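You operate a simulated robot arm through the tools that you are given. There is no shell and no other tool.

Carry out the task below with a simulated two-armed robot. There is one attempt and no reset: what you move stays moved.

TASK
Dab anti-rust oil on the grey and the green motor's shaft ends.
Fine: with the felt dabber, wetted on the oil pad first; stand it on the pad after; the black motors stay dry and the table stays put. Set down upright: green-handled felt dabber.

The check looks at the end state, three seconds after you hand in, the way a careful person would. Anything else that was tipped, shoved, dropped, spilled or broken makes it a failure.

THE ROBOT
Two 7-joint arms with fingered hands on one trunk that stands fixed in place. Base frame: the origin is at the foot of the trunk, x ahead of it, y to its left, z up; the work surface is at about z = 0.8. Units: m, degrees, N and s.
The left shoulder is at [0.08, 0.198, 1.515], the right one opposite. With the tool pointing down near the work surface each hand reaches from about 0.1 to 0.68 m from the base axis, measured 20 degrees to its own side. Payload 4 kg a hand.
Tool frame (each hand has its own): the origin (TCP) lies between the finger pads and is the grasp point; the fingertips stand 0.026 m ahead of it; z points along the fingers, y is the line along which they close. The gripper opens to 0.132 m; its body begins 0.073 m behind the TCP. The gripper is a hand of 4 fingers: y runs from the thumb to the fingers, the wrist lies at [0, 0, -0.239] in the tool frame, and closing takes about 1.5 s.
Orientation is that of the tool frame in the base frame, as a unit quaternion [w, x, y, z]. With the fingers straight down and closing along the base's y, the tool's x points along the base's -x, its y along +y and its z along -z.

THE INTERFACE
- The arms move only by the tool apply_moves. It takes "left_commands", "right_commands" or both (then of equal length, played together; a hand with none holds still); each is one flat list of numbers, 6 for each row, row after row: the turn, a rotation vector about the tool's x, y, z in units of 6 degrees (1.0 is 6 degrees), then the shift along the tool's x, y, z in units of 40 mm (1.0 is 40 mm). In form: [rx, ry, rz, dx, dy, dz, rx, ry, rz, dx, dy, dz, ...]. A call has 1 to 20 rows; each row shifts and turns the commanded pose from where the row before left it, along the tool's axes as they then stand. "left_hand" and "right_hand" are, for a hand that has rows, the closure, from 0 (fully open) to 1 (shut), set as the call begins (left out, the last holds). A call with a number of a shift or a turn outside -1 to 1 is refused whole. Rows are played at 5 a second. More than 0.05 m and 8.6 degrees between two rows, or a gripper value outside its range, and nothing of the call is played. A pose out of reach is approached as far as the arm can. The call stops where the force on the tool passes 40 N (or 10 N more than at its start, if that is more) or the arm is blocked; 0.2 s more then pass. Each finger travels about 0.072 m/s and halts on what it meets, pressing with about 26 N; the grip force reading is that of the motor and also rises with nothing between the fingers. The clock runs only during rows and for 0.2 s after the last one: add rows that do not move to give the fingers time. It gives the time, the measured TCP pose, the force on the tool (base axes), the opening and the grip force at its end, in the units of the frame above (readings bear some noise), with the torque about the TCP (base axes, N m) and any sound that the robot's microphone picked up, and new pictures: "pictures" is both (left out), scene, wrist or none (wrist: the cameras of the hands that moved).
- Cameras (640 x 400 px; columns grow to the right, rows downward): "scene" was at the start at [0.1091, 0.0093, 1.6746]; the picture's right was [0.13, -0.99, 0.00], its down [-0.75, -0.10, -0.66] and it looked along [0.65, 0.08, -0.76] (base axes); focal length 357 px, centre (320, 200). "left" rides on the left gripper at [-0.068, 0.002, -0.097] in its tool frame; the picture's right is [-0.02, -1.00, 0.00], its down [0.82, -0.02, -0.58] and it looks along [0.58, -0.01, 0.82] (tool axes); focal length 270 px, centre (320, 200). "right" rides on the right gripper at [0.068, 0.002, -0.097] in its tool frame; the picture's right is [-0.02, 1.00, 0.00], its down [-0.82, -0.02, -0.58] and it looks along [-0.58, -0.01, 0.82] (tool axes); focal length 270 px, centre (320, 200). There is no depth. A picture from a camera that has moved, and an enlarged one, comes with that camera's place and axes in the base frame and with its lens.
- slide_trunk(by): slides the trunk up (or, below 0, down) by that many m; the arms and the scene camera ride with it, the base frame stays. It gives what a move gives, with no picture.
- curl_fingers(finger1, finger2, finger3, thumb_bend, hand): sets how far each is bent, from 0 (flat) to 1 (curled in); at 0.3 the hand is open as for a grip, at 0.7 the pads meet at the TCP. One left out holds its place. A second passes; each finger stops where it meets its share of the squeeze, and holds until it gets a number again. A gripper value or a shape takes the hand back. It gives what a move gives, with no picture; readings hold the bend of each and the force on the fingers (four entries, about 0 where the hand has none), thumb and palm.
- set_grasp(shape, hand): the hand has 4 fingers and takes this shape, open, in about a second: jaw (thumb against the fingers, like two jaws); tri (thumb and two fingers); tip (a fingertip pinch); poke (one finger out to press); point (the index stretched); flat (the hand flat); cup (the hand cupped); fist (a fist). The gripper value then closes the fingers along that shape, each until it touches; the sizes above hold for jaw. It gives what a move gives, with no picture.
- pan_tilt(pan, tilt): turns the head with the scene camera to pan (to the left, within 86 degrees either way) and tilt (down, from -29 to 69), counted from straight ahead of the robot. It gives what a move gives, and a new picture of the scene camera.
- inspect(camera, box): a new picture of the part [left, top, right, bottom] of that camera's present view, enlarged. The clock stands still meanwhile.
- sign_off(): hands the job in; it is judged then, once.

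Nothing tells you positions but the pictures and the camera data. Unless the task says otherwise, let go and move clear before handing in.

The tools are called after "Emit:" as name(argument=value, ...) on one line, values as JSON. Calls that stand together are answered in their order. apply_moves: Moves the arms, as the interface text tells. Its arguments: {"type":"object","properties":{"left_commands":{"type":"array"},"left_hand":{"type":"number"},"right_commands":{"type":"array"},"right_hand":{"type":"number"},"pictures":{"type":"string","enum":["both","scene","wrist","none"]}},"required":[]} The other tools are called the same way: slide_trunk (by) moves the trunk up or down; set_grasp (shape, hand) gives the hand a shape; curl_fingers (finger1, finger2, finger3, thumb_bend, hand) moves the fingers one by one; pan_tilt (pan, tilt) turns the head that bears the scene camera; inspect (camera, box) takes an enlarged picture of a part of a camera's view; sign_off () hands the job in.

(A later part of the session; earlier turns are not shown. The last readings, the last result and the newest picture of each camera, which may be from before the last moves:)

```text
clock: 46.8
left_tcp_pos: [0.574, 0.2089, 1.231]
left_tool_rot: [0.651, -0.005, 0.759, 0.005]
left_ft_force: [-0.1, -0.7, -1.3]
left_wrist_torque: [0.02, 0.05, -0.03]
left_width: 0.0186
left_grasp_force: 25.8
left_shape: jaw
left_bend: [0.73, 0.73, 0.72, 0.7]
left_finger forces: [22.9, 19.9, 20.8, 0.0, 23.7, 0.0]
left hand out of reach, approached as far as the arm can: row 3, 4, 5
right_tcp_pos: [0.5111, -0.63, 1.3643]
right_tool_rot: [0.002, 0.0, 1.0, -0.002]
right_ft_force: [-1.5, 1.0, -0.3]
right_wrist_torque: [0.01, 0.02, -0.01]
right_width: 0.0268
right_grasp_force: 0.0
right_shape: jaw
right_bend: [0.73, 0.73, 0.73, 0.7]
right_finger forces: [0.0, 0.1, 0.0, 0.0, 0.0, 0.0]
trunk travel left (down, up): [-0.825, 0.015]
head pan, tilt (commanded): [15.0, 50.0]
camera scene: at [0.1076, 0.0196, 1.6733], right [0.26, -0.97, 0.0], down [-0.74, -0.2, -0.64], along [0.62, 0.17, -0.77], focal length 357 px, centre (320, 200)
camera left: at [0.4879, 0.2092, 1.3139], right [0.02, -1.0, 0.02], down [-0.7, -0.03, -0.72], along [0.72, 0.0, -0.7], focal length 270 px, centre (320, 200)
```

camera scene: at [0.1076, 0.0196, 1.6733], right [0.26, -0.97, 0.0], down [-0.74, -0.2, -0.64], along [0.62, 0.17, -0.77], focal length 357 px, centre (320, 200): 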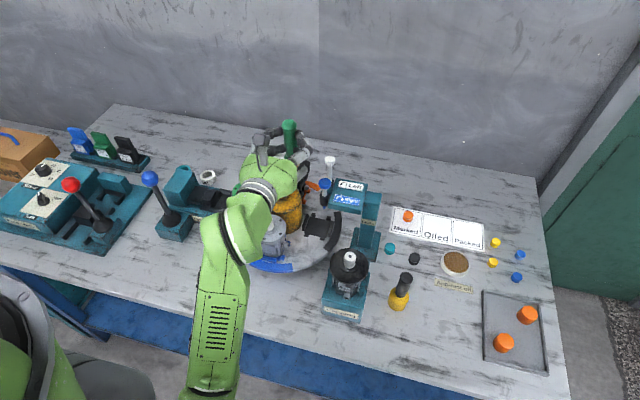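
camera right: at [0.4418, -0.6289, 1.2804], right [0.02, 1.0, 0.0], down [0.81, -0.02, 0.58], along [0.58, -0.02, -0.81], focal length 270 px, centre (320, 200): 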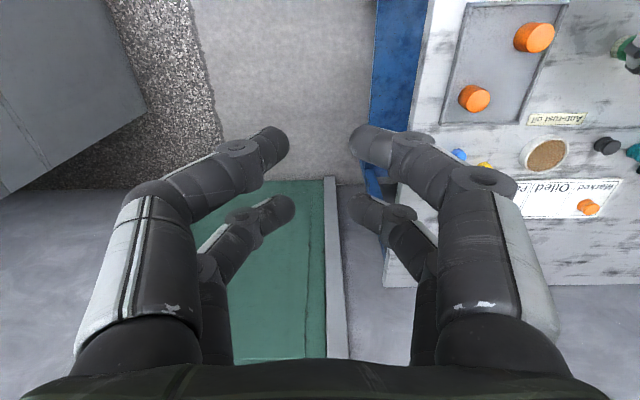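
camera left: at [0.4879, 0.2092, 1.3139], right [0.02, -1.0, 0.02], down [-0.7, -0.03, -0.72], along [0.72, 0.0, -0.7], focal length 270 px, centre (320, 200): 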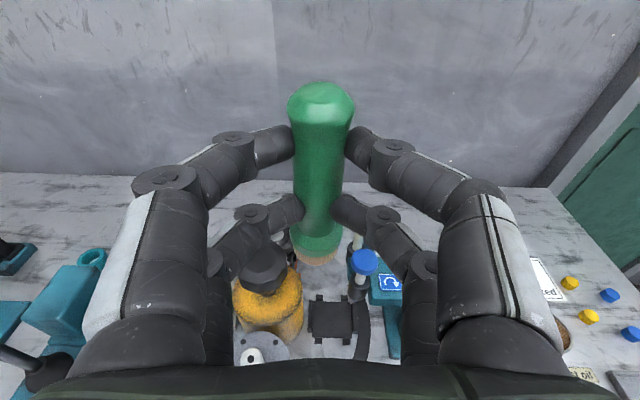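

The hand is too close and high for the elbow here. Going lower solves that, since grey's approach height is well clear of the knob. I'll move diagonally to hover over the grey shaft with the felt about 6 cm above it.

Emit:
apply_moves(left_commands=[0, 0, 0, 0.69, 0.2, 0.066, 0, 0, 0, 0.69, 0.4, 0.066, 0, 0, 0, 0.69, 0.5, 0.066, 0, 0, 0, 0.69, 0.62, 0.066], pictures="both")

```text
clock: 47.8
left_tcp_pos: [0.5791, 0.1947, 1.1813]
left_tool_rot: [0.65, -0.005, 0.76, 0.005]
left_ft_force: [1.0, -0.5, -0.4]
left_wrist_torque: [-0.04, 0.04, 0.01]
left_width: 0.0186
left_grasp_force: 26.4
left_shape: jaw
left_bend: [0.73, 0.73, 0.72, 0.7]
left_finger forces: [23.1, 20.1, 20.9, 0.1, 23.6, 0.0]
left hand out of reach, approached as far as the arm can: row 1, 2, 3, 4
right_tcp_pos: [0.5098, -0.6303, 1.3639]
right_tool_rot: [0.002, 0.0, 1.0, -0.002]
right_ft_force: [-0.5, 0.2, -0.4]
right_wrist_torque: [-0.01, 0.01, 0.0]
right_width: 0.0265
right_grasp_force: 0.1
right_shape: jaw
right_bend: [0.73, 0.73, 0.73, 0.7]
right_finger forces: [0.0, 0.0, 0.0, 0.1, 0.0, 0.1]
trunk travel left (down, up): [-0.825, 0.015]
head pan, tilt (commanded): [15.0, 50.0]
camera scene: at [0.1058, 0.0193, 1.6734], right [0.26, -0.97, 0.0], down [-0.74, -0.2, -0.64], along [0.62, 0.17, -0.77], focal length 357 px, centre (320, 200)
camera left: at [0.4949, 0.1956, 1.2637], right [0.02, -1.0, 0.02], down [-0.7, -0.03, -0.72], along [0.72, 0.0, -0.7], focal length 270 px, centre (320, 200)
```

scene: 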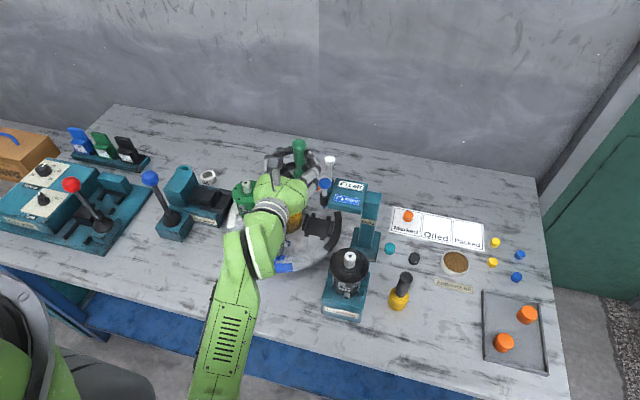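
left: 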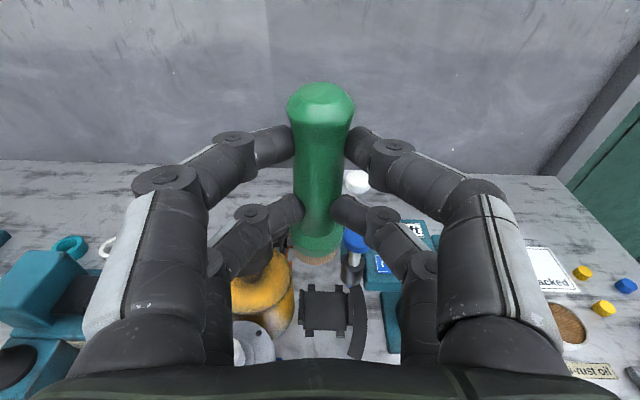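

The limit looks like the wrist angle relative to the arm rather than distance. A more positive heading should free it, so I'll turn the hand to heading about +20° while lowering to z ≈ 1.09 over empty space.

Emit:
apply_moves(left_commands=[-0.823, 0, -0.129, 0.556, 0, 0.087, -0.823, 0, -0.129, 0.556, 0, 0.087, -0.823, 0, -0.129, 0.556, 0, 0.087, -0.823, 0, -0.129, 0.556, 0, 0.087], pictures="both")

```text
clock: 48.8
left_tcp_pos: [0.5778, 0.1962, 1.087]
left_tool_rot: [0.641, -0.133, 0.748, 0.113]
left_ft_force: [0.7, -1.1, -0.7]
left_wrist_torque: [0.0, 0.04, 0.01]
left_width: 0.0186
left_grasp_force: 25.9
left_shape: jaw
left_bend: [0.73, 0.73, 0.72, 0.7]
left_finger forces: [23.1, 20.0, 21.0, 0.0, 23.5, 0.1]
right_tcp_pos: [0.5108, -0.6306, 1.3638]
right_tool_rot: [0.002, 0.0, 1.0, -0.002]
right_ft_force: [0.7, -0.6, 0.2]
right_wrist_torque: [0.0, 0.01, 0.01]
right_width: 0.0266
right_grasp_force: 0.1
right_shape: jaw
right_bend: [0.73, 0.73, 0.73, 0.7]
right_finger forces: [0.0, 0.0, 0.0, 0.0, 0.0, 0.0]
trunk travel left (down, up): [-0.825, 0.015]
head pan, tilt (commanded): [15.0, 50.0]
camera scene: at [0.1071, 0.0189, 1.6733], right [0.26, -0.97, 0.0], down [-0.74, -0.2, -0.64], along [0.62, 0.17, -0.77], focal length 357 px, centre (320, 200)
camera left: at [0.4988, 0.1691, 1.1704], right [0.35, -0.94, 0.03], down [-0.65, -0.26, -0.72], along [0.68, 0.23, -0.7], focal length 270 px, centre (320, 200)
```

scene: 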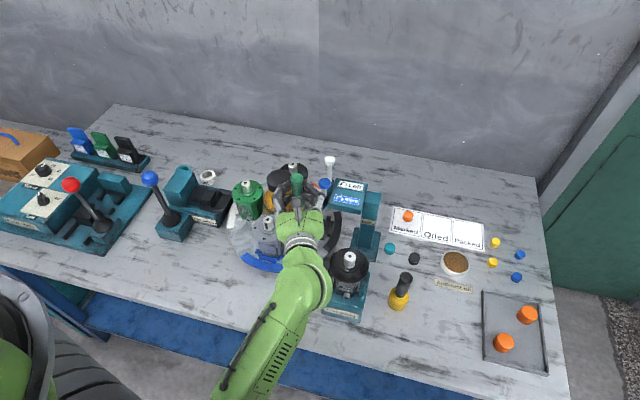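
left: 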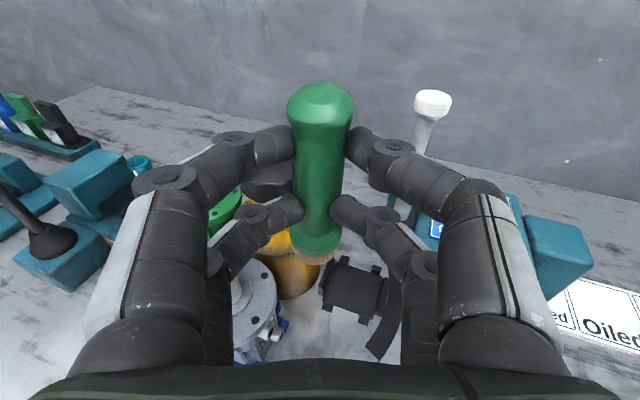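

This pose is reachable. I'll slide sideways over the grey shaft at this height, with the felt at z ≈ 1.01.

Emit:
apply_moves(left_commands=[0, 0, 0, -0.022, 0.626, 0.143, 0, 0, 0, -0.022, 0.626, 0.143, 0, 0, 0, -0.022, 0.626, 0.143], pictures="both")

```text
clock: 49.6
left_tcp_pos: [0.5689, 0.2724, 1.0891]
left_tool_rot: [0.64, -0.134, 0.748, 0.115]
left_ft_force: [0.8, 0.0, -1.8]
left_wrist_torque: [-0.04, 0.0, 0.0]
left_width: 0.0187
left_grasp_force: 26.2
left_shape: jaw
left_bend: [0.73, 0.73, 0.72, 0.7]
left_finger forces: [23.0, 20.2, 20.9, 0.0, 23.4, 0.1]
right_tcp_pos: [0.5099, -0.6306, 1.3639]
right_tool_rot: [0.002, 0.0, 1.0, -0.002]
right_ft_force: [-0.2, -0.9, 0.3]
right_wrist_torque: [-0.01, 0.03, -0.01]
right_width: 0.0269
right_grasp_force: 0.1
right_shape: jaw
right_bend: [0.73, 0.73, 0.73, 0.7]
right_finger forces: [0.1, 0.1, 0.0, 0.0, 0.1, 0.1]
trunk travel left (down, up): [-0.825, 0.015]
head pan, tilt (commanded): [15.0, 50.0]
camera scene: at [0.1063, 0.0193, 1.6733], right [0.26, -0.97, 0.0], down [-0.74, -0.2, -0.64], along [0.62, 0.17, -0.77], focal length 357 px, centre (320, 200)
camera left: at [0.4881, 0.2454, 1.1712], right [0.35, -0.94, 0.03], down [-0.65, -0.26, -0.72], along [0.68, 0.23, -0.7], focal length 270 px, centre (320, 200)
```

scene: 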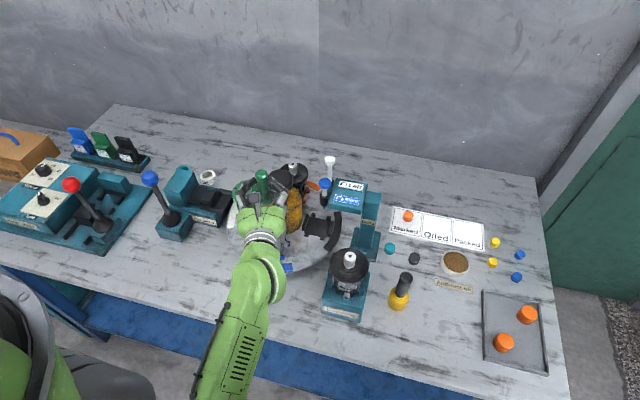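
left: 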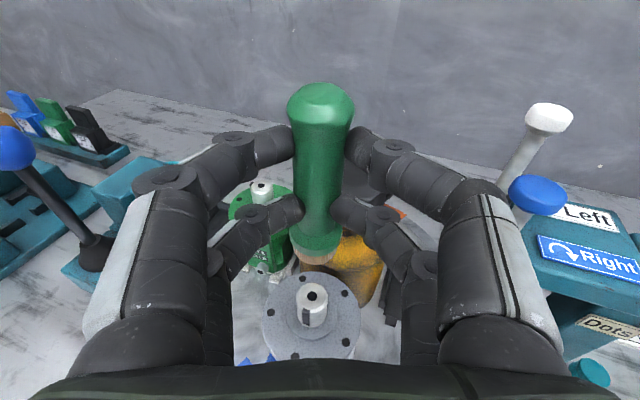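

The grey shaft end is almost exactly below the felt, offset about 3 mm left and 2 mm back. I'll correct that and lower most of the way.

Emit:
apply_moves(left_commands=[0, 0, 0, 0.3, 0.07, 0, 0, 0, 0, 0.3, 0, 0], pictures="wrist")

Emit:
inspect(camera="left", box=[240, 200, 400, 340])

```text
clock: 50.2
left_tcp_pos: [0.5644, 0.2741, 1.0647]
left_tool_rot: [0.641, -0.132, 0.748, 0.112]
left_ft_force: [-0.4, 0.0, 0.1]
left_wrist_torque: [0.0, 0.01, 0.01]
left_width: 0.0185
left_grasp_force: 25.7
left_shape: jaw
left_bend: [0.73, 0.73, 0.72, 0.7]
left_finger forces: [23.0, 20.1, 21.0, 0.1, 23.3, 0.0]
right_tcp_pos: [0.5103, -0.6306, 1.3648]
right_tool_rot: [0.002, 0.0, 1.0, -0.002]
right_ft_force: [-0.9, -0.6, -0.3]
right_wrist_torque: [0.0, 0.01, -0.01]
right_width: 0.0267
right_grasp_force: 0.0
right_shape: jaw
right_bend: [0.73, 0.73, 0.73, 0.7]
right_finger forces: [0.0, 0.0, 0.0, 0.0, 0.0, 0.0]
trunk travel left (down, up): [-0.825, 0.015]
head pan, tilt (commanded): [15.0, 50.0]
camera left: at [0.4836, 0.246, 1.148], right [0.35, -0.94, 0.03], down [-0.65, -0.26, -0.72], along [0.68, 0.23, -0.7], focal length 270 px, centre (320, 200)
```

left: 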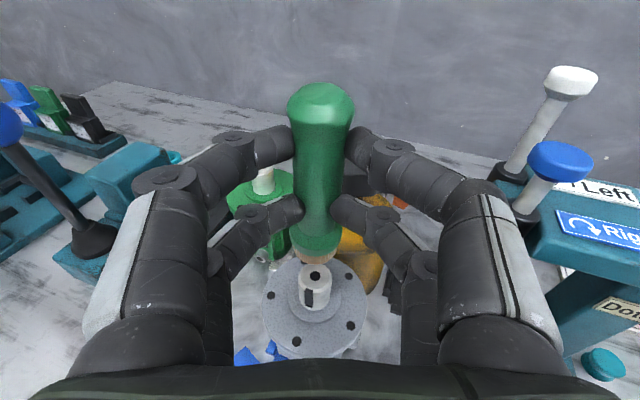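

```text
2.86 times, centred on (320, 270) of left
camera zoom: at [0.4836, 0.246, 1.148], right [0.35, -0.94, 0.03], down [-0.65, -0.26, -0.72], along [0.68, 0.23, -0.7], focal length 772 px, centre (320, 0)
```

zoom: 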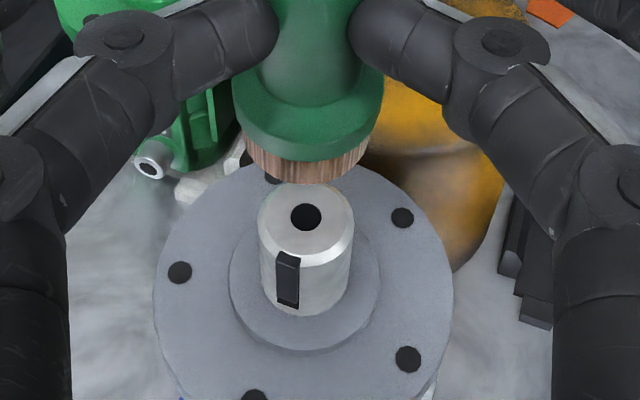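

The felt is just above and slightly behind the shaft end in view. Before lowering further I'll check whether the dabber has shifted in the grip, using the same zoom box as right after the lift.

Emit:
inspect(camera="left", box=[230, 60, 430, 300])

Emit:
inspect(camera="scene", box=[200, 140, 340, 260])

```text
1.67 times, centred on (330, 180) of left
camera zoom: at [0.4836, 0.246, 1.148], right [0.35, -0.94, 0.03], down [-0.65, -0.26, -0.72], along [0.68, 0.23, -0.7], focal length 450 px, centre (303, 233)
```

zoom: 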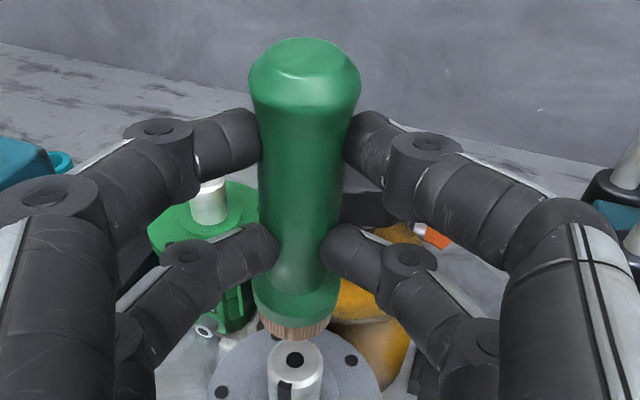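

```text
3.33 times, centred on (270, 200) of scene
camera zoom: at [0.1062, 0.0194, 1.6734], right [0.26, -0.97, 0.0], down [-0.74, -0.2, -0.64], along [0.62, 0.17, -0.77], focal length 1189 px, centre (487, 200)
```

zoom: 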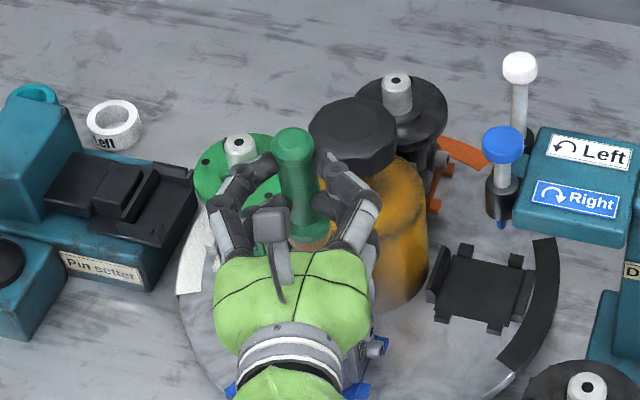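

The cap hasn't moved, but the felt end has swung about 9 mm forward in the grip, a tilt of roughly 6° from pressing on the pad. I'll pitch the hand 6° to bring the dabber vertical again, raising slightly as I do.

Emit:
apply_moves(left_commands=[0, 0, 0, -0.15, 0, -0.024, 0, 0.5, 0, 0, 0, 0, 0, 0.5, 0, 0, 0, 0], pictures="wrist")

Emit:
inspect(camera="left", box=[240, 200, 400, 340])

Emit:
inspect(camera="scene", box=[220, 150, 320, 250])

```text
clock: 51.0
left_tcp_pos: [0.5637, 0.2737, 1.0713]
left_tool_rot: [0.601, -0.138, 0.78, 0.107]
left_ft_force: [1.3, 0.6, -0.6]
left_wrist_torque: [-0.02, 0.04, 0.0]
left_width: 0.0185
left_grasp_force: 26.0
left_shape: jaw
left_bend: [0.73, 0.73, 0.72, 0.7]
left_finger forces: [23.0, 20.2, 21.0, 0.0, 23.3, 0.0]
right_tcp_pos: [0.5104, -0.6302, 1.3641]
right_tool_rot: [0.001, 0.001, 1.0, -0.001]
right_ft_force: [-0.6, 0.0, 0.3]
right_wrist_torque: [0.03, 0.03, 0.0]
right_width: 0.0267
right_grasp_force: 0.1
right_shape: jaw
right_bend: [0.73, 0.73, 0.73, 0.7]
right_finger forces: [0.0, 0.0, 0.1, 0.1, 0.1, 0.0]
trunk travel left (down, up): [-0.825, 0.015]
head pan, tilt (commanded): [15.0, 50.0]
camera left: at [0.4923, 0.2495, 1.1626], right [0.35, -0.94, 0.02], down [-0.71, -0.28, -0.64], along [0.61, 0.21, -0.77], focal length 270 px, centre (320, 200)
```

left: 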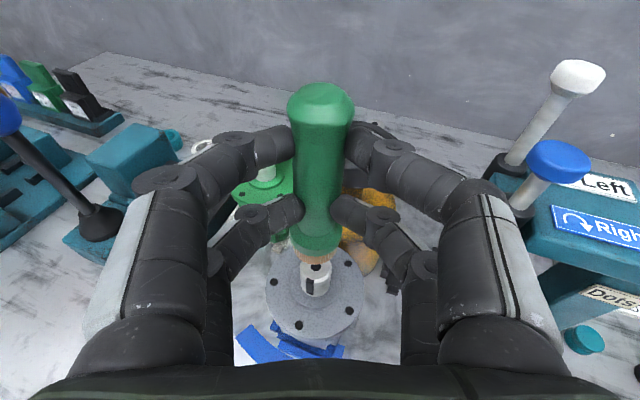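

```text
2.86 times, centred on (320, 270) of left
camera zoom: at [0.4923, 0.2495, 1.1626], right [0.35, -0.94, 0.02], down [-0.71, -0.28, -0.64], along [0.61, 0.21, -0.77], focal length 772 px, centre (320, 0)
```

zoom: 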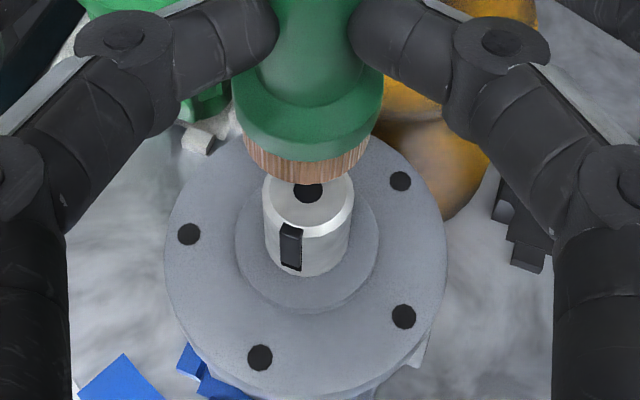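

```text
4.00 times, centred on (270, 200) of scene
camera zoom: at [0.1064, 0.0192, 1.6733], right [0.26, -0.97, 0.0], down [-0.74, -0.2, -0.64], along [0.62, 0.17, -0.77], focal length 1427 px, centre (520, 200)
```

zoom: 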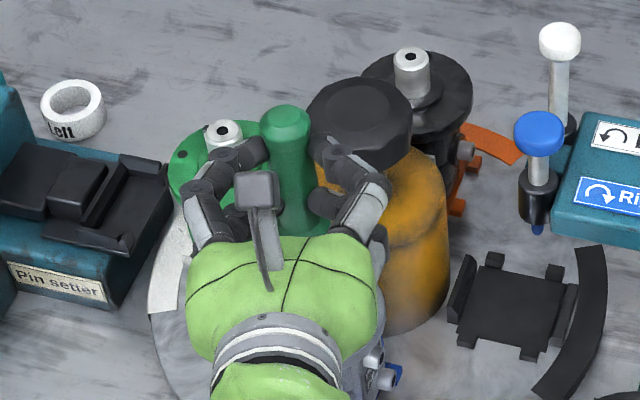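

The dabber is vertical again and lines up laterally with the shaft. I'll lower in small steps, watching the force.

Emit:
apply_moves(left_commands=[0, 0, 0, 0.121, 0, 0.032, 0, 0, 0, 0.121, 0, 0.032], pictures="wrist")

```text
clock: 51.6
left_tcp_pos: [0.5645, 0.2744, 1.061]
left_tool_rot: [0.601, -0.137, 0.78, 0.106]
left_ft_force: [0.1, -0.4, -1.5]
left_wrist_torque: [0.0, 0.03, 0.0]
left_width: 0.0188
left_grasp_force: 25.9
left_shape: jaw
left_bend: [0.73, 0.73, 0.72, 0.7]
left_finger forces: [23.0, 20.3, 21.0, 0.1, 23.3, 0.1]
right_tcp_pos: [0.5095, -0.6305, 1.3638]
right_tool_rot: [0.001, 0.0, 1.0, -0.002]
right_ft_force: [-0.3, 0.2, -0.6]
right_wrist_torque: [0.03, -0.02, 0.0]
right_width: 0.0267
right_grasp_force: 0.1
right_shape: jaw
right_bend: [0.73, 0.73, 0.73, 0.7]
right_finger forces: [0.0, 0.0, 0.1, 0.1, 0.0, 0.0]
trunk travel left (down, up): [-0.825, 0.015]
head pan, tilt (commanded): [15.0, 50.0]
camera left: at [0.4932, 0.2503, 1.1518], right [0.35, -0.94, 0.02], down [-0.71, -0.28, -0.64], along [0.61, 0.21, -0.77], focal length 270 px, centre (320, 200)
```

left: 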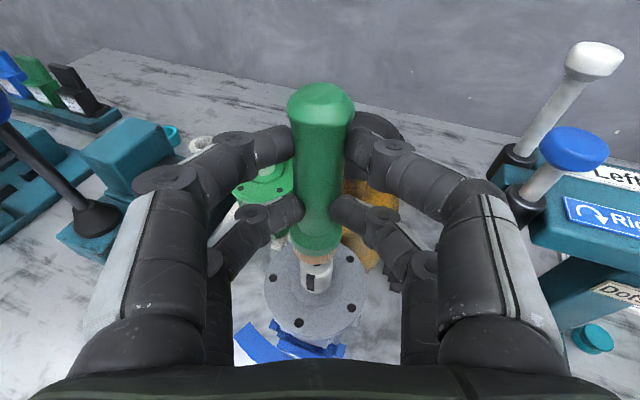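

No contact yet, and the shaft end is now mostly behind the felt. Continuing in 3–4 mm steps.

Emit:
apply_moves(left_commands=[0, 0, 0, 0.09, 0, 0.024], pictures="none")

Emit:
apply_moves(left_commands=[0, 0, 0, 0.072, 0, 0.019], pictures="wrist")

```text
clock: 52.0
left_tcp_pos: [0.5652, 0.2746, 1.0564]
left_tool_rot: [0.601, -0.137, 0.78, 0.105]
left_ft_force: [0.6, 0.8, -0.5]
left_wrist_torque: [0.0, 0.08, 0.03]
left_width: 0.0186
left_grasp_force: 26.0
left_shape: jaw
left_bend: [0.73, 0.73, 0.72, 0.7]
left_finger forces: [23.0, 20.2, 21.1, 0.1, 23.2, 0.0]
right_tcp_pos: [0.5111, -0.629, 1.3635]
right_tool_rot: [0.001, 0.0, 1.0, -0.001]
right_ft_force: [-1.1, 1.1, 0.8]
right_wrist_torque: [0.01, -0.01, 0.01]
right_width: 0.0268
right_grasp_force: 0.1
right_shape: jaw
right_bend: [0.73, 0.73, 0.73, 0.7]
right_finger forces: [0.0, 0.1, 0.0, 0.0, 0.1, 0.1]
trunk travel left (down, up): [-0.825, 0.015]
head pan, tilt (commanded): [15.0, 50.0]
```

```text
clock: 52.4
left_tcp_pos: [0.565, 0.2745, 1.0549]
left_tool_rot: [0.6, -0.139, 0.781, 0.106]
left_ft_force: [0.3, -0.1, -1.4]
left_wrist_torque: [0.02, 0.02, 0.0]
left_width: 0.0183
left_grasp_force: 25.7
left_shape: jaw
left_bend: [0.73, 0.73, 0.72, 0.7]
left_finger forces: [23.0, 20.3, 21.0, 0.0, 23.3, 0.0]
right_tcp_pos: [0.5107, -0.629, 1.364]
right_tool_rot: [0.002, 0.0, 1.0, -0.001]
right_ft_force: [1.0, -0.2, -1.3]
right_wrist_torque: [0.03, 0.03, 0.02]
right_width: 0.0268
right_grasp_force: 0.1
right_shape: jaw
right_bend: [0.73, 0.73, 0.73, 0.7]
right_finger forces: [0.1, 0.0, 0.0, 0.0, 0.1, 0.1]
trunk travel left (down, up): [-0.825, 0.015]
head pan, tilt (commanded): [15.0, 50.0]
camera left: at [0.4932, 0.25, 1.1454], right [0.35, -0.94, 0.03], down [-0.71, -0.28, -0.64], along [0.61, 0.21, -0.77], focal length 270 px, centre (320, 200)
```

left: 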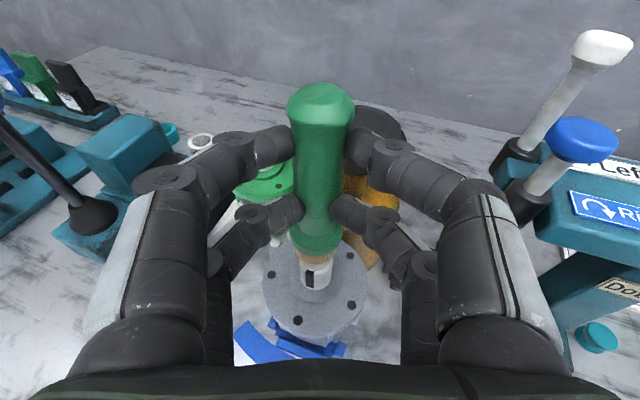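

Still no contact at z_tcp = 1.055. Two more small steps.

Emit:
apply_moves(left_commands=[0, 0, 0, 0.06, 0, 0.016], pictures="none")

Emit:
apply_moves(left_commands=[0, 0, 0, 0.05, 0, 0.013], pictures="none")

```text
clock: 52.8
left_tcp_pos: [0.5654, 0.2732, 1.0516]
left_tool_rot: [0.6, -0.139, 0.781, 0.106]
left_ft_force: [0.0, -0.5, -1.5]
left_wrist_torque: [0.0, 0.01, 0.01]
left_width: 0.0186
left_grasp_force: 26.1
left_shape: jaw
left_bend: [0.73, 0.73, 0.72, 0.7]
left_finger forces: [23.0, 20.3, 21.0, 0.1, 23.3, 0.0]
right_tcp_pos: [0.5101, -0.6299, 1.3649]
right_tool_rot: [0.002, 0.0, 1.0, -0.002]
right_ft_force: [-0.2, 0.0, -0.8]
right_wrist_torque: [0.02, 0.01, 0.02]
right_width: 0.0271
right_grasp_force: 0.0
right_shape: jaw
right_bend: [0.73, 0.73, 0.73, 0.7]
right_finger forces: [0.0, 0.0, 0.0, 0.1, 0.1, 0.0]
trunk travel left (down, up): [-0.825, 0.015]
head pan, tilt (commanded): [15.0, 50.0]
```

```text
clock: 53.2
left_tcp_pos: [0.5645, 0.2728, 1.0501]
left_tool_rot: [0.601, -0.137, 0.781, 0.105]
left_ft_force: [-0.8, 1.1, 1.5]
left_wrist_torque: [0.05, -0.04, 0.01]
left_width: 0.0186
left_grasp_force: 25.9
left_shape: jaw
left_bend: [0.73, 0.73, 0.72, 0.7]
left_finger forces: [23.2, 20.5, 20.8, 0.1, 23.3, 0.0]
right_tcp_pos: [0.5092, -0.63, 1.3653]
right_tool_rot: [0.002, 0.001, 1.0, -0.001]
right_ft_force: [-0.5, 0.0, 0.2]
right_wrist_torque: [-0.02, 0.0, 0.0]
right_width: 0.0266
right_grasp_force: 0.1
right_shape: jaw
right_bend: [0.73, 0.73, 0.73, 0.7]
right_finger forces: [0.1, 0.0, 0.1, 0.1, 0.1, 0.0]
trunk travel left (down, up): [-0.825, 0.015]
head pan, tilt (commanded): [15.0, 50.0]
```

The force has risen from about -1.3 to +1.5 N, so contact is just beginning. Checking the view.

Emit:
inspect(camera="left", box=[240, 200, 400, 340])

Emit:
apply_moves(left_commands=[0, 0, 0, 0.03, 0, 0.008], pictures="none")

```text
2.86 times, centred on (320, 270) of left
camera zoom: at [0.4925, 0.2494, 1.1417], right [0.35, -0.94, 0.02], down [-0.71, -0.28, -0.64], along [0.61, 0.21, -0.77], focal length 772 px, centre (320, 0)
```

zoom: 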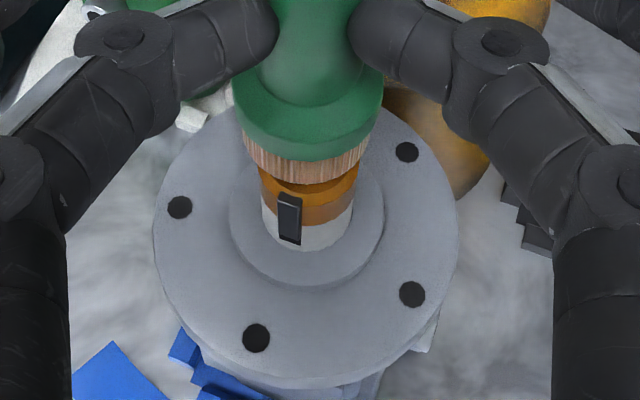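

```text
clock: 53.6
left_tcp_pos: [0.565, 0.2735, 1.0502]
left_tool_rot: [0.603, -0.138, 0.779, 0.106]
left_ft_force: [0.5, 1.0, 8.1]
left_wrist_torque: [0.08, -0.19, 0.07]
left_width: 0.0184
left_grasp_force: 26.3
left_shape: jaw
left_bend: [0.73, 0.73, 0.72, 0.7]
left_finger forces: [23.7, 20.4, 20.8, 0.0, 23.3, 0.0]
right_tcp_pos: [0.5085, -0.6302, 1.3648]
right_tool_rot: [0.003, 0.001, 1.0, -0.001]
right_ft_force: [0.9, -0.1, 0.0]
right_wrist_torque: [0.0, -0.02, 0.0]
right_width: 0.0267
right_grasp_force: 0.0
right_shape: jaw
right_bend: [0.73, 0.73, 0.73, 0.7]
right_finger forces: [0.1, 0.0, 0.1, 0.1, 0.0, 0.0]
trunk travel left (down, up): [-0.825, 0.015]
head pan, tilt (commanded): [15.0, 50.0]
```

The grey shaft's upper part turned amber, so it's oiled. Backing off straight up right away.

Emit:
apply_moves(left_commands=[0, 0, 0, -0.3, 0, -0.079, 0, 0, 0, -0.6, 0, -0.158, 0, 0, 0, -0.6, 0, -0.158], pictures="wrist")

Emit:
inspect(camera="left", box=[230, 60, 430, 300])

Emit:
inspect(camera="left", box=[200, 160, 440, 340])

```text
clock: 54.4
left_tcp_pos: [0.5625, 0.2733, 1.1086]
left_tool_rot: [0.6, -0.138, 0.781, 0.107]
left_ft_force: [-0.6, 1.0, -1.5]
left_wrist_torque: [-0.04, 0.02, 0.0]
left_width: 0.0186
left_grasp_force: 26.2
left_shape: jaw
left_bend: [0.73, 0.73, 0.72, 0.7]
left_finger forces: [23.3, 20.7, 21.2, 0.0, 23.6, 0.0]
right_tcp_pos: [0.5097, -0.6309, 1.3633]
right_tool_rot: [0.003, 0.0, 1.0, 0.0]
right_ft_force: [-0.6, 0.5, 0.2]
right_wrist_torque: [-0.01, -0.01, 0.01]
right_width: 0.0268
right_grasp_force: 0.0
right_shape: jaw
right_bend: [0.73, 0.73, 0.73, 0.7]
right_finger forces: [0.0, 0.0, 0.1, 0.0, 0.0, 0.0]
trunk travel left (down, up): [-0.825, 0.015]
head pan, tilt (commanded): [15.0, 50.0]
camera left: at [0.4902, 0.249, 1.2008], right [0.35, -0.94, 0.02], down [-0.71, -0.28, -0.64], along [0.61, 0.21, -0.77], focal length 270 px, centre (320, 200)
```

left: 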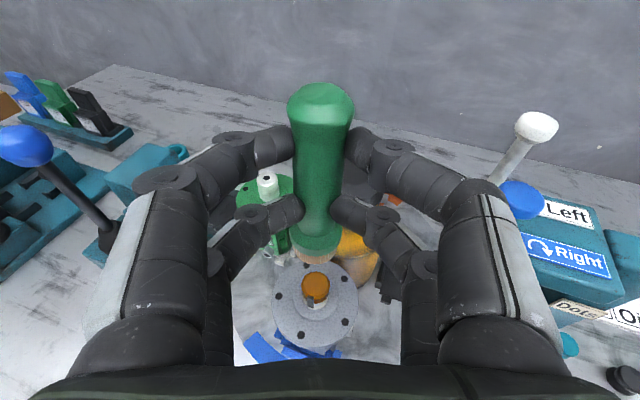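

```text
1.67 times, centred on (330, 180) of left
camera zoom: at [0.4902, 0.249, 1.2008], right [0.35, -0.94, 0.02], down [-0.71, -0.28, -0.64], along [0.61, 0.21, -0.77], focal length 450 px, centre (303, 233)
```

zoom: 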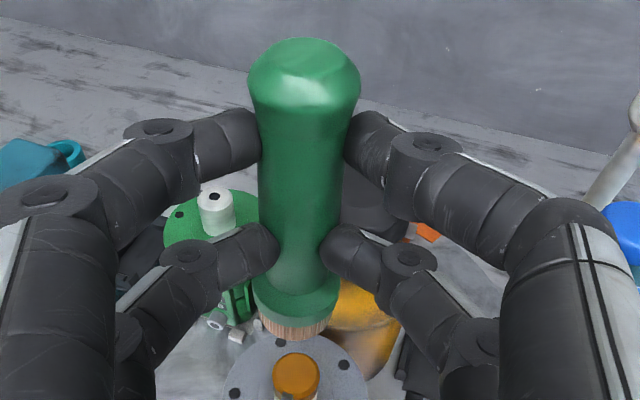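

```text
2.22 times, centred on (320, 250) of left
camera zoom: at [0.4902, 0.249, 1.2008], right [0.35, -0.94, 0.02], down [-0.71, -0.28, -0.64], along [0.61, 0.21, -0.77], focal length 601 px, centre (320, 89)
```

zoom: 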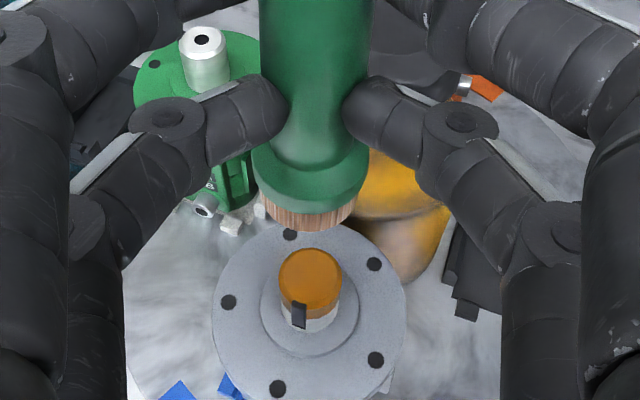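

The grey shaft end is fully amber and oiled, and the dabber hasn't slipped. The green shaft is at about (0.682, 0.379, 0.972), with the central knob's top near z = 1.02 beside it. I'll carry the dabber diagonally at a height above the knob.

Emit:
apply_moves(left_commands=[0, 0, 0, -0.246, 0.29, 0.618, 0, 0, 0, -0.246, 0.29, 0.618, 0, 0, 0, -0.246, 0.29, 0.618, 0, 0, 0, -0.246, 0.29, 0.618, 0, 0, 0, -0.246, 0.29, 0.618], pictures="both")

```text
clock: 55.6
left_tcp_pos: [0.6675, 0.3735, 1.1253]
left_tool_rot: [0.6, -0.138, 0.781, 0.105]
left_ft_force: [-0.4, -0.5, -1.4]
left_wrist_torque: [0.01, 0.01, 0.0]
left_width: 0.0189
left_grasp_force: 25.9
left_shape: jaw
left_bend: [0.73, 0.73, 0.72, 0.7]
left_finger forces: [23.1, 20.6, 20.9, 0.0, 23.4, 0.1]
right_tcp_pos: [0.5123, -0.6293, 1.3629]
right_tool_rot: [0.003, 0.0, 1.0, -0.001]
right_ft_force: [-0.2, -0.6, -0.1]
right_wrist_torque: [0.0, -0.02, -0.04]
right_width: 0.0267
right_grasp_force: 0.1
right_shape: jaw
right_bend: [0.73, 0.73, 0.73, 0.7]
right_finger forces: [0.0, 0.0, 0.0, 0.0, 0.0, 0.0]
trunk travel left (down, up): [-0.825, 0.015]
head pan, tilt (commanded): [15.0, 50.0]
camera scene: at [0.1077, 0.02, 1.6732], right [0.26, -0.97, 0.0], down [-0.74, -0.2, -0.64], along [0.62, 0.17, -0.77], focal length 357 px, centre (320, 200)
camera left: at [0.596, 0.3496, 1.2161], right [0.35, -0.94, 0.02], down [-0.72, -0.28, -0.64], along [0.61, 0.21, -0.77], focal length 270 px, centre (320, 200)
```

scene: 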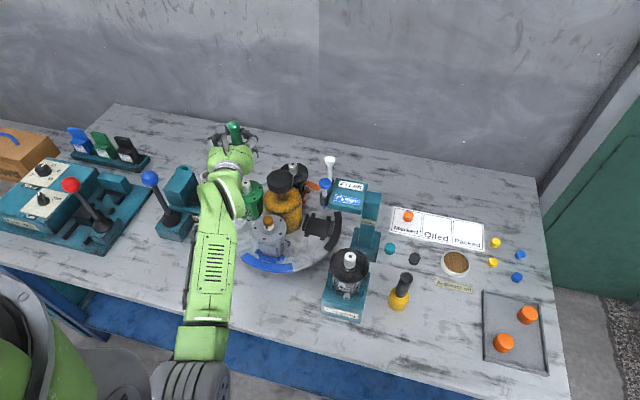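
left: 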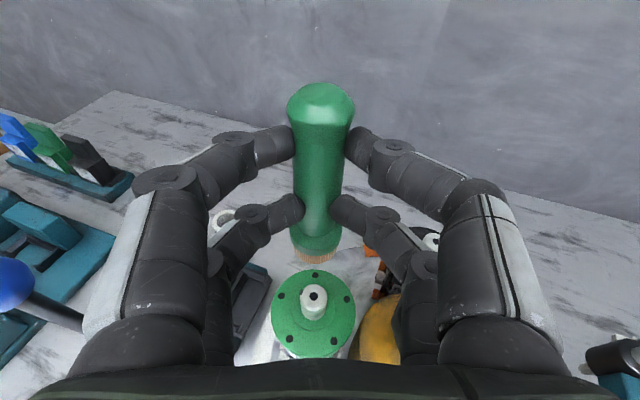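

The green shaft is right below. I'll turn the heading about 8° clockwise so the right-hand fingers stay well clear of the knob.

Emit:
apply_moves(left_commands=[0.645, 0, 0.172, 0, 0, 0, 0.645, 0, 0.172, 0, 0, 0], pictures="wrist")

Emit:
inspect(camera="left", box=[200, 180, 440, 340])

```text
clock: 56.2
left_tcp_pos: [0.6707, 0.3704, 1.1215]
left_tool_rot: [0.601, -0.132, 0.782, 0.101]
left_ft_force: [-1.2, 0.6, -1.1]
left_wrist_torque: [-0.01, 0.01, -0.01]
left_width: 0.0188
left_grasp_force: 26.6
left_shape: jaw
left_bend: [0.73, 0.73, 0.72, 0.7]
left_finger forces: [23.1, 20.7, 21.0, 0.0, 23.4, 0.0]
left hand out of reach, approached as far as the arm can: row 1, 2
right_tcp_pos: [0.5114, -0.6297, 1.3633]
right_tool_rot: [0.001, 0.0, 1.0, -0.002]
right_ft_force: [0.1, 0.1, 0.5]
right_wrist_torque: [-0.03, -0.02, 0.01]
right_width: 0.0265
right_grasp_force: 0.1
right_shape: jaw
right_bend: [0.73, 0.73, 0.73, 0.7]
right_finger forces: [0.1, 0.0, 0.1, 0.0, 0.0, 0.0]
trunk travel left (down, up): [-0.825, 0.015]
head pan, tilt (commanded): [15.0, 50.0]
camera left: at [0.598, 0.3468, 1.214], right [0.33, -0.94, 0.02], down [-0.72, -0.27, -0.64], along [0.61, 0.2, -0.77], focal length 270 px, centre (320, 200)
```

left: 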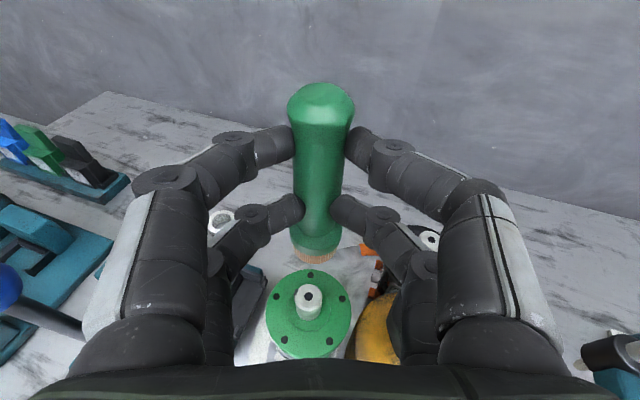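

```text
2.50 times, centred on (320, 260) of left
camera zoom: at [0.598, 0.3468, 1.214], right [0.33, -0.94, 0.02], down [-0.72, -0.27, -0.64], along [0.61, 0.2, -0.77], focal length 676 px, centre (320, 50)
```

zoom: 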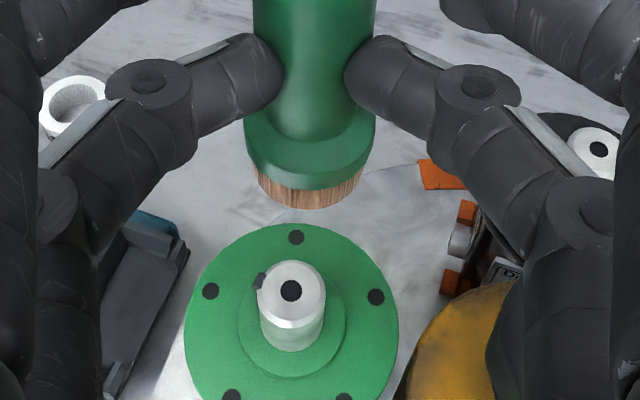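

The heading limit here is about 19°, so I'll plan the clearance to the knob carefully. I'll take precise looks at the knob from the scene camera.

Emit:
inspect(camera="scene", box=[240, 150, 320, 230])

Emit:
inspect(camera="scene", box=[190, 110, 300, 220])

```text
5.00 times, centred on (280, 190) of scene
camera zoom: at [0.1071, 0.0195, 1.6733], right [0.26, -0.97, 0.0], down [-0.74, -0.2, -0.64], along [0.62, 0.17, -0.77], focal length 1784 px, centre (520, 250)
```

zoom: 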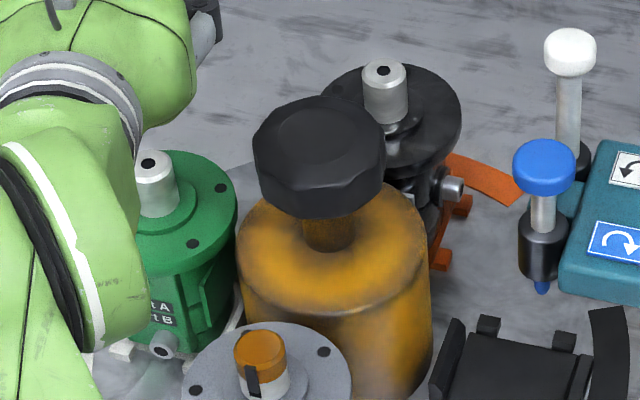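

```text
3.64 times, centred on (245, 165) of scene
camera zoom: at [0.1071, 0.0195, 1.6733], right [0.26, -0.97, 0.0], down [-0.74, -0.2, -0.64], along [0.62, 0.17, -0.77], focal length 1298 px, centre (593, 327)
```

zoom: 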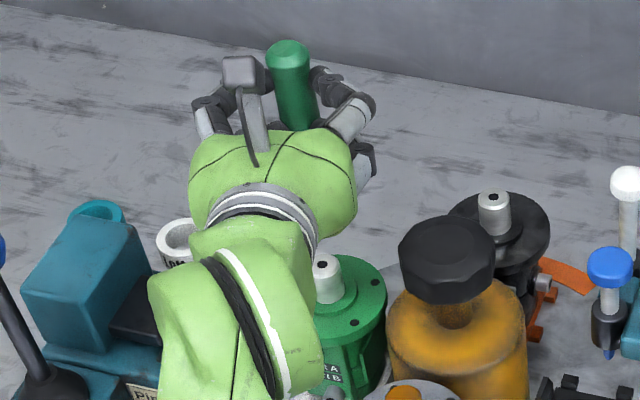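

The turntable centre is at (0.684, 0.279) with the knob's top at z ≈ 1.019, and the green shaft is at (0.682, 0.381). I'll shift 10 mm left, so the felt sits centred to slightly outward (away from the knob), and check reach.

Emit:
apply_moves(left_commands=[0, 0, 0, 0, 0.125, 0, 0, 0, 0, 0, 0.125, 0], pictures="wrist")

Emit:
inspect(camera="left", box=[200, 180, 440, 340])

```text
clock: 56.8
left_tcp_pos: [0.666, 0.3795, 1.1232]
left_tool_rot: [0.6, -0.132, 0.782, 0.102]
left_ft_force: [0.5, 0.4, -0.4]
left_wrist_torque: [-0.02, 0.02, -0.02]
left_width: 0.0186
left_grasp_force: 25.7
left_shape: jaw
left_bend: [0.73, 0.73, 0.72, 0.7]
left_finger forces: [23.0, 20.7, 20.9, 0.0, 23.4, 0.0]
right_tcp_pos: [0.5108, -0.6295, 1.365]
right_tool_rot: [0.001, 0.0, 1.0, -0.002]
right_ft_force: [0.7, 0.4, 0.7]
right_wrist_torque: [0.01, 0.03, 0.01]
right_width: 0.0268
right_grasp_force: 0.1
right_shape: jaw
right_bend: [0.73, 0.73, 0.73, 0.7]
right_finger forces: [0.1, 0.1, 0.1, 0.0, 0.0, 0.0]
trunk travel left (down, up): [-0.825, 0.015]
head pan, tilt (commanded): [15.0, 50.0]
camera left: at [0.5944, 0.3562, 1.2146], right [0.34, -0.94, 0.02], down [-0.72, -0.27, -0.64], along [0.61, 0.2, -0.77], focal length 270 px, centre (320, 200)
```

left: 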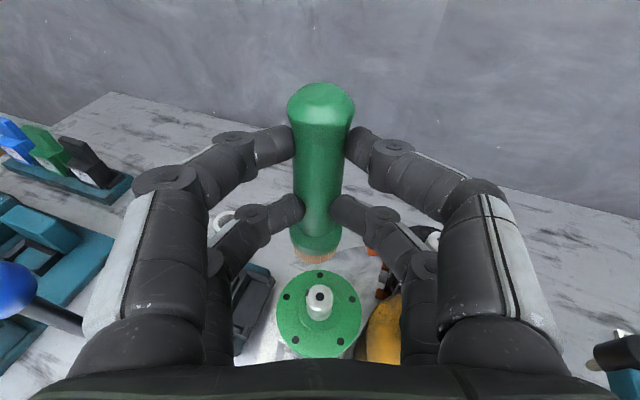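

```text
2.50 times, centred on (320, 260) of left
camera zoom: at [0.5944, 0.3562, 1.2146], right [0.34, -0.94, 0.02], down [-0.72, -0.27, -0.64], along [0.61, 0.2, -0.77], focal length 676 px, centre (320, 50)
```

zoom: 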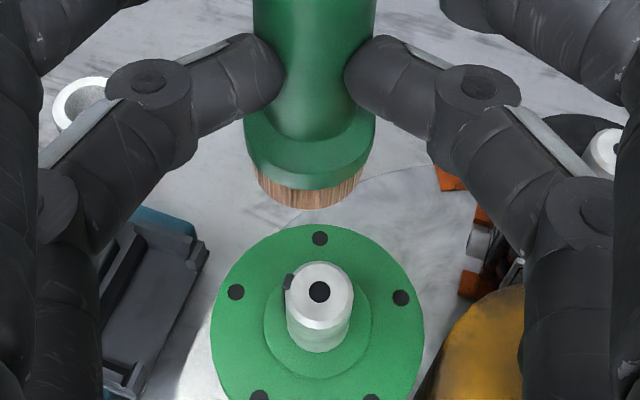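

Reach is fine and the felt is 3 mm outward of the shaft's centre as intended. I'll lower to about 1 cm above contact, then check the clearances.

Emit:
apply_moves(left_commands=[0, 0, 0, 0.496, 0, 0.08, 0, 0, 0, 0.483, 0, 0.129, 0, 0, 0, 0.46, 0, 0.123], pictures="both")

Emit:
inspect(camera="left", box=[200, 180, 440, 340])

Emit:
inspect(camera="scene", box=[190, 130, 320, 240])

```text
clock: 57.6
left_tcp_pos: [0.6642, 0.378, 1.065]
left_tool_rot: [0.6, -0.134, 0.782, 0.104]
left_ft_force: [-0.5, 0.0, -0.5]
left_wrist_torque: [-0.04, 0.02, 0.04]
left_width: 0.0189
left_grasp_force: 25.6
left_shape: jaw
left_bend: [0.73, 0.73, 0.72, 0.7]
left_finger forces: [23.1, 20.7, 20.9, 0.0, 23.4, 0.1]
right_tcp_pos: [0.5111, -0.6291, 1.3632]
right_tool_rot: [0.002, 0.0, 1.0, -0.002]
right_ft_force: [-0.6, 0.6, 0.0]
right_wrist_torque: [0.0, -0.05, -0.04]
right_width: 0.0267
right_grasp_force: 0.2
right_shape: jaw
right_bend: [0.73, 0.73, 0.73, 0.7]
right_finger forces: [0.0, 0.1, 0.0, 0.0, 0.0, 0.1]
trunk travel left (down, up): [-0.825, 0.015]
head pan, tilt (commanded): [15.0, 50.0]
camera scene: at [0.1068, 0.0194, 1.6734], right [0.26, -0.97, 0.0], down [-0.74, -0.2, -0.64], along [0.62, 0.17, -0.77], focal length 357 px, centre (320, 200)
camera left: at [0.5916, 0.3543, 1.1565], right [0.34, -0.94, 0.02], down [-0.72, -0.28, -0.64], along [0.61, 0.2, -0.77], focal length 270 px, centre (320, 200)
```

scene: 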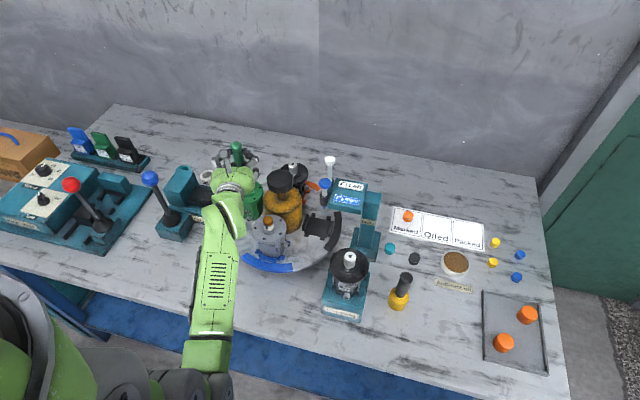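
left: 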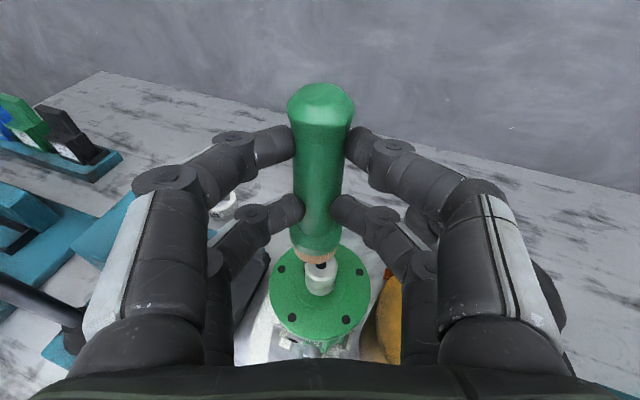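

```text
2.50 times, centred on (320, 260) of left
camera zoom: at [0.5916, 0.3543, 1.1565], right [0.34, -0.94, 0.02], down [-0.72, -0.28, -0.64], along [0.61, 0.2, -0.77], focal length 676 px, centre (320, 50)
```

zoom: 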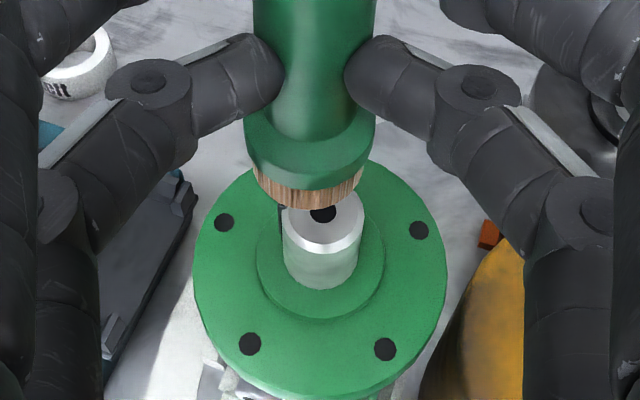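

```text
3.64 times, centred on (255, 185) of scene
camera zoom: at [0.1068, 0.0194, 1.6734], right [0.26, -0.97, 0.0], down [-0.74, -0.2, -0.64], along [0.62, 0.17, -0.77], focal length 1298 px, centre (556, 254)
```

zoom: 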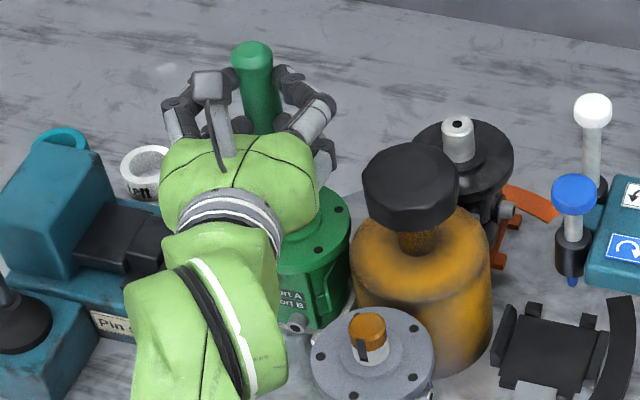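

There's a clear gap between the fingers and the knob, and the felt is 1–2 cm above the shaft end. I'll lower in small steps.

Emit:
apply_moves(left_commands=[0, 0, 0, 0.121, -0.025, 0.032, 0, 0, 0, 0.121, 0, 0.032], pictures="none")

Emit:
apply_moves(left_commands=[0, 0, 0, 0.06, 0, 0.016], pictures="none")

```text
clock: 58.2
left_tcp_pos: [0.6654, 0.3761, 1.0539]
left_tool_rot: [0.601, -0.133, 0.782, 0.103]
left_ft_force: [0.1, 0.4, -0.4]
left_wrist_torque: [0.02, -0.01, -0.02]
left_width: 0.0187
left_grasp_force: 25.9
left_shape: jaw
left_bend: [0.73, 0.73, 0.72, 0.7]
left_finger forces: [23.1, 20.7, 20.9, 0.0, 23.4, 0.0]
right_tcp_pos: [0.5109, -0.6306, 1.3638]
right_tool_rot: [0.001, 0.0, 1.0, -0.002]
right_ft_force: [-0.1, -0.8, 0.3]
right_wrist_torque: [0.01, -0.04, -0.03]
right_width: 0.0267
right_grasp_force: 0.1
right_shape: jaw
right_bend: [0.73, 0.73, 0.73, 0.7]
right_finger forces: [0.0, 0.0, 0.0, 0.0, 0.0, 0.1]
trunk travel left (down, up): [-0.825, 0.015]
head pan, tilt (commanded): [15.0, 50.0]
```

```text
clock: 58.6
left_tcp_pos: [0.664, 0.3778, 1.0521]
left_tool_rot: [0.6, -0.134, 0.782, 0.103]
left_ft_force: [-0.5, -0.7, -1.7]
left_wrist_torque: [-0.02, -0.01, -0.02]
left_width: 0.0188
left_grasp_force: 26.3
left_shape: jaw
left_bend: [0.73, 0.73, 0.72, 0.7]
left_finger forces: [23.1, 20.6, 20.8, 0.0, 23.4, 0.1]
right_tcp_pos: [0.5094, -0.6289, 1.3649]
right_tool_rot: [0.002, 0.0, 1.0, -0.002]
right_ft_force: [-0.9, 0.3, -0.4]
right_wrist_torque: [0.0, 0.0, 0.02]
right_width: 0.027
right_grasp_force: 0.1
right_shape: jaw
right_bend: [0.73, 0.73, 0.73, 0.7]
right_finger forces: [0.1, 0.0, 0.0, 0.1, 0.0, 0.0]
trunk travel left (down, up): [-0.825, 0.015]
head pan, tilt (commanded): [15.0, 50.0]
```

No contact yet at z_tcp = 1.052. Another small step, then a look.

Emit:
apply_moves(left_commands=[0, 0, 0, 0.05, 0, 0.013], pictures="none")

Emit:
inspect(camera="left", box=[200, 180, 440, 340])

```text
clock: 59.0
left_tcp_pos: [0.6636, 0.3762, 1.0512]
left_tool_rot: [0.601, -0.133, 0.782, 0.102]
left_ft_force: [0.4, 0.4, 1.1]
left_wrist_torque: [0.01, -0.1, 0.02]
left_width: 0.0189
left_grasp_force: 25.3
left_shape: jaw
left_bend: [0.73, 0.73, 0.72, 0.7]
left_finger forces: [23.3, 20.4, 20.8, 0.1, 23.4, 0.0]
right_tcp_pos: [0.5091, -0.6307, 1.3641]
right_tool_rot: [0.002, 0.0, 1.0, -0.001]
right_ft_force: [0.7, 0.5, 0.1]
right_wrist_torque: [-0.01, 0.0, 0.0]
right_width: 0.0269
right_grasp_force: 0.1
right_shape: jaw
right_bend: [0.73, 0.73, 0.73, 0.7]
right_finger forces: [0.0, 0.1, 0.0, 0.1, 0.1, 0.0]
trunk travel left (down, up): [-0.825, 0.015]
head pan, tilt (commanded): [15.0, 50.0]
```

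```text
2.50 times, centred on (320, 260) of left
camera zoom: at [0.5918, 0.353, 1.1421], right [0.34, -0.94, 0.02], down [-0.72, -0.27, -0.64], along [0.61, 0.2, -0.77], focal length 676 px, centre (320, 50)
```

zoom: 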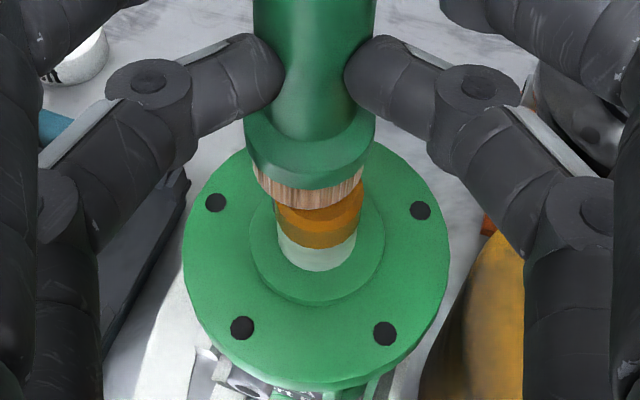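

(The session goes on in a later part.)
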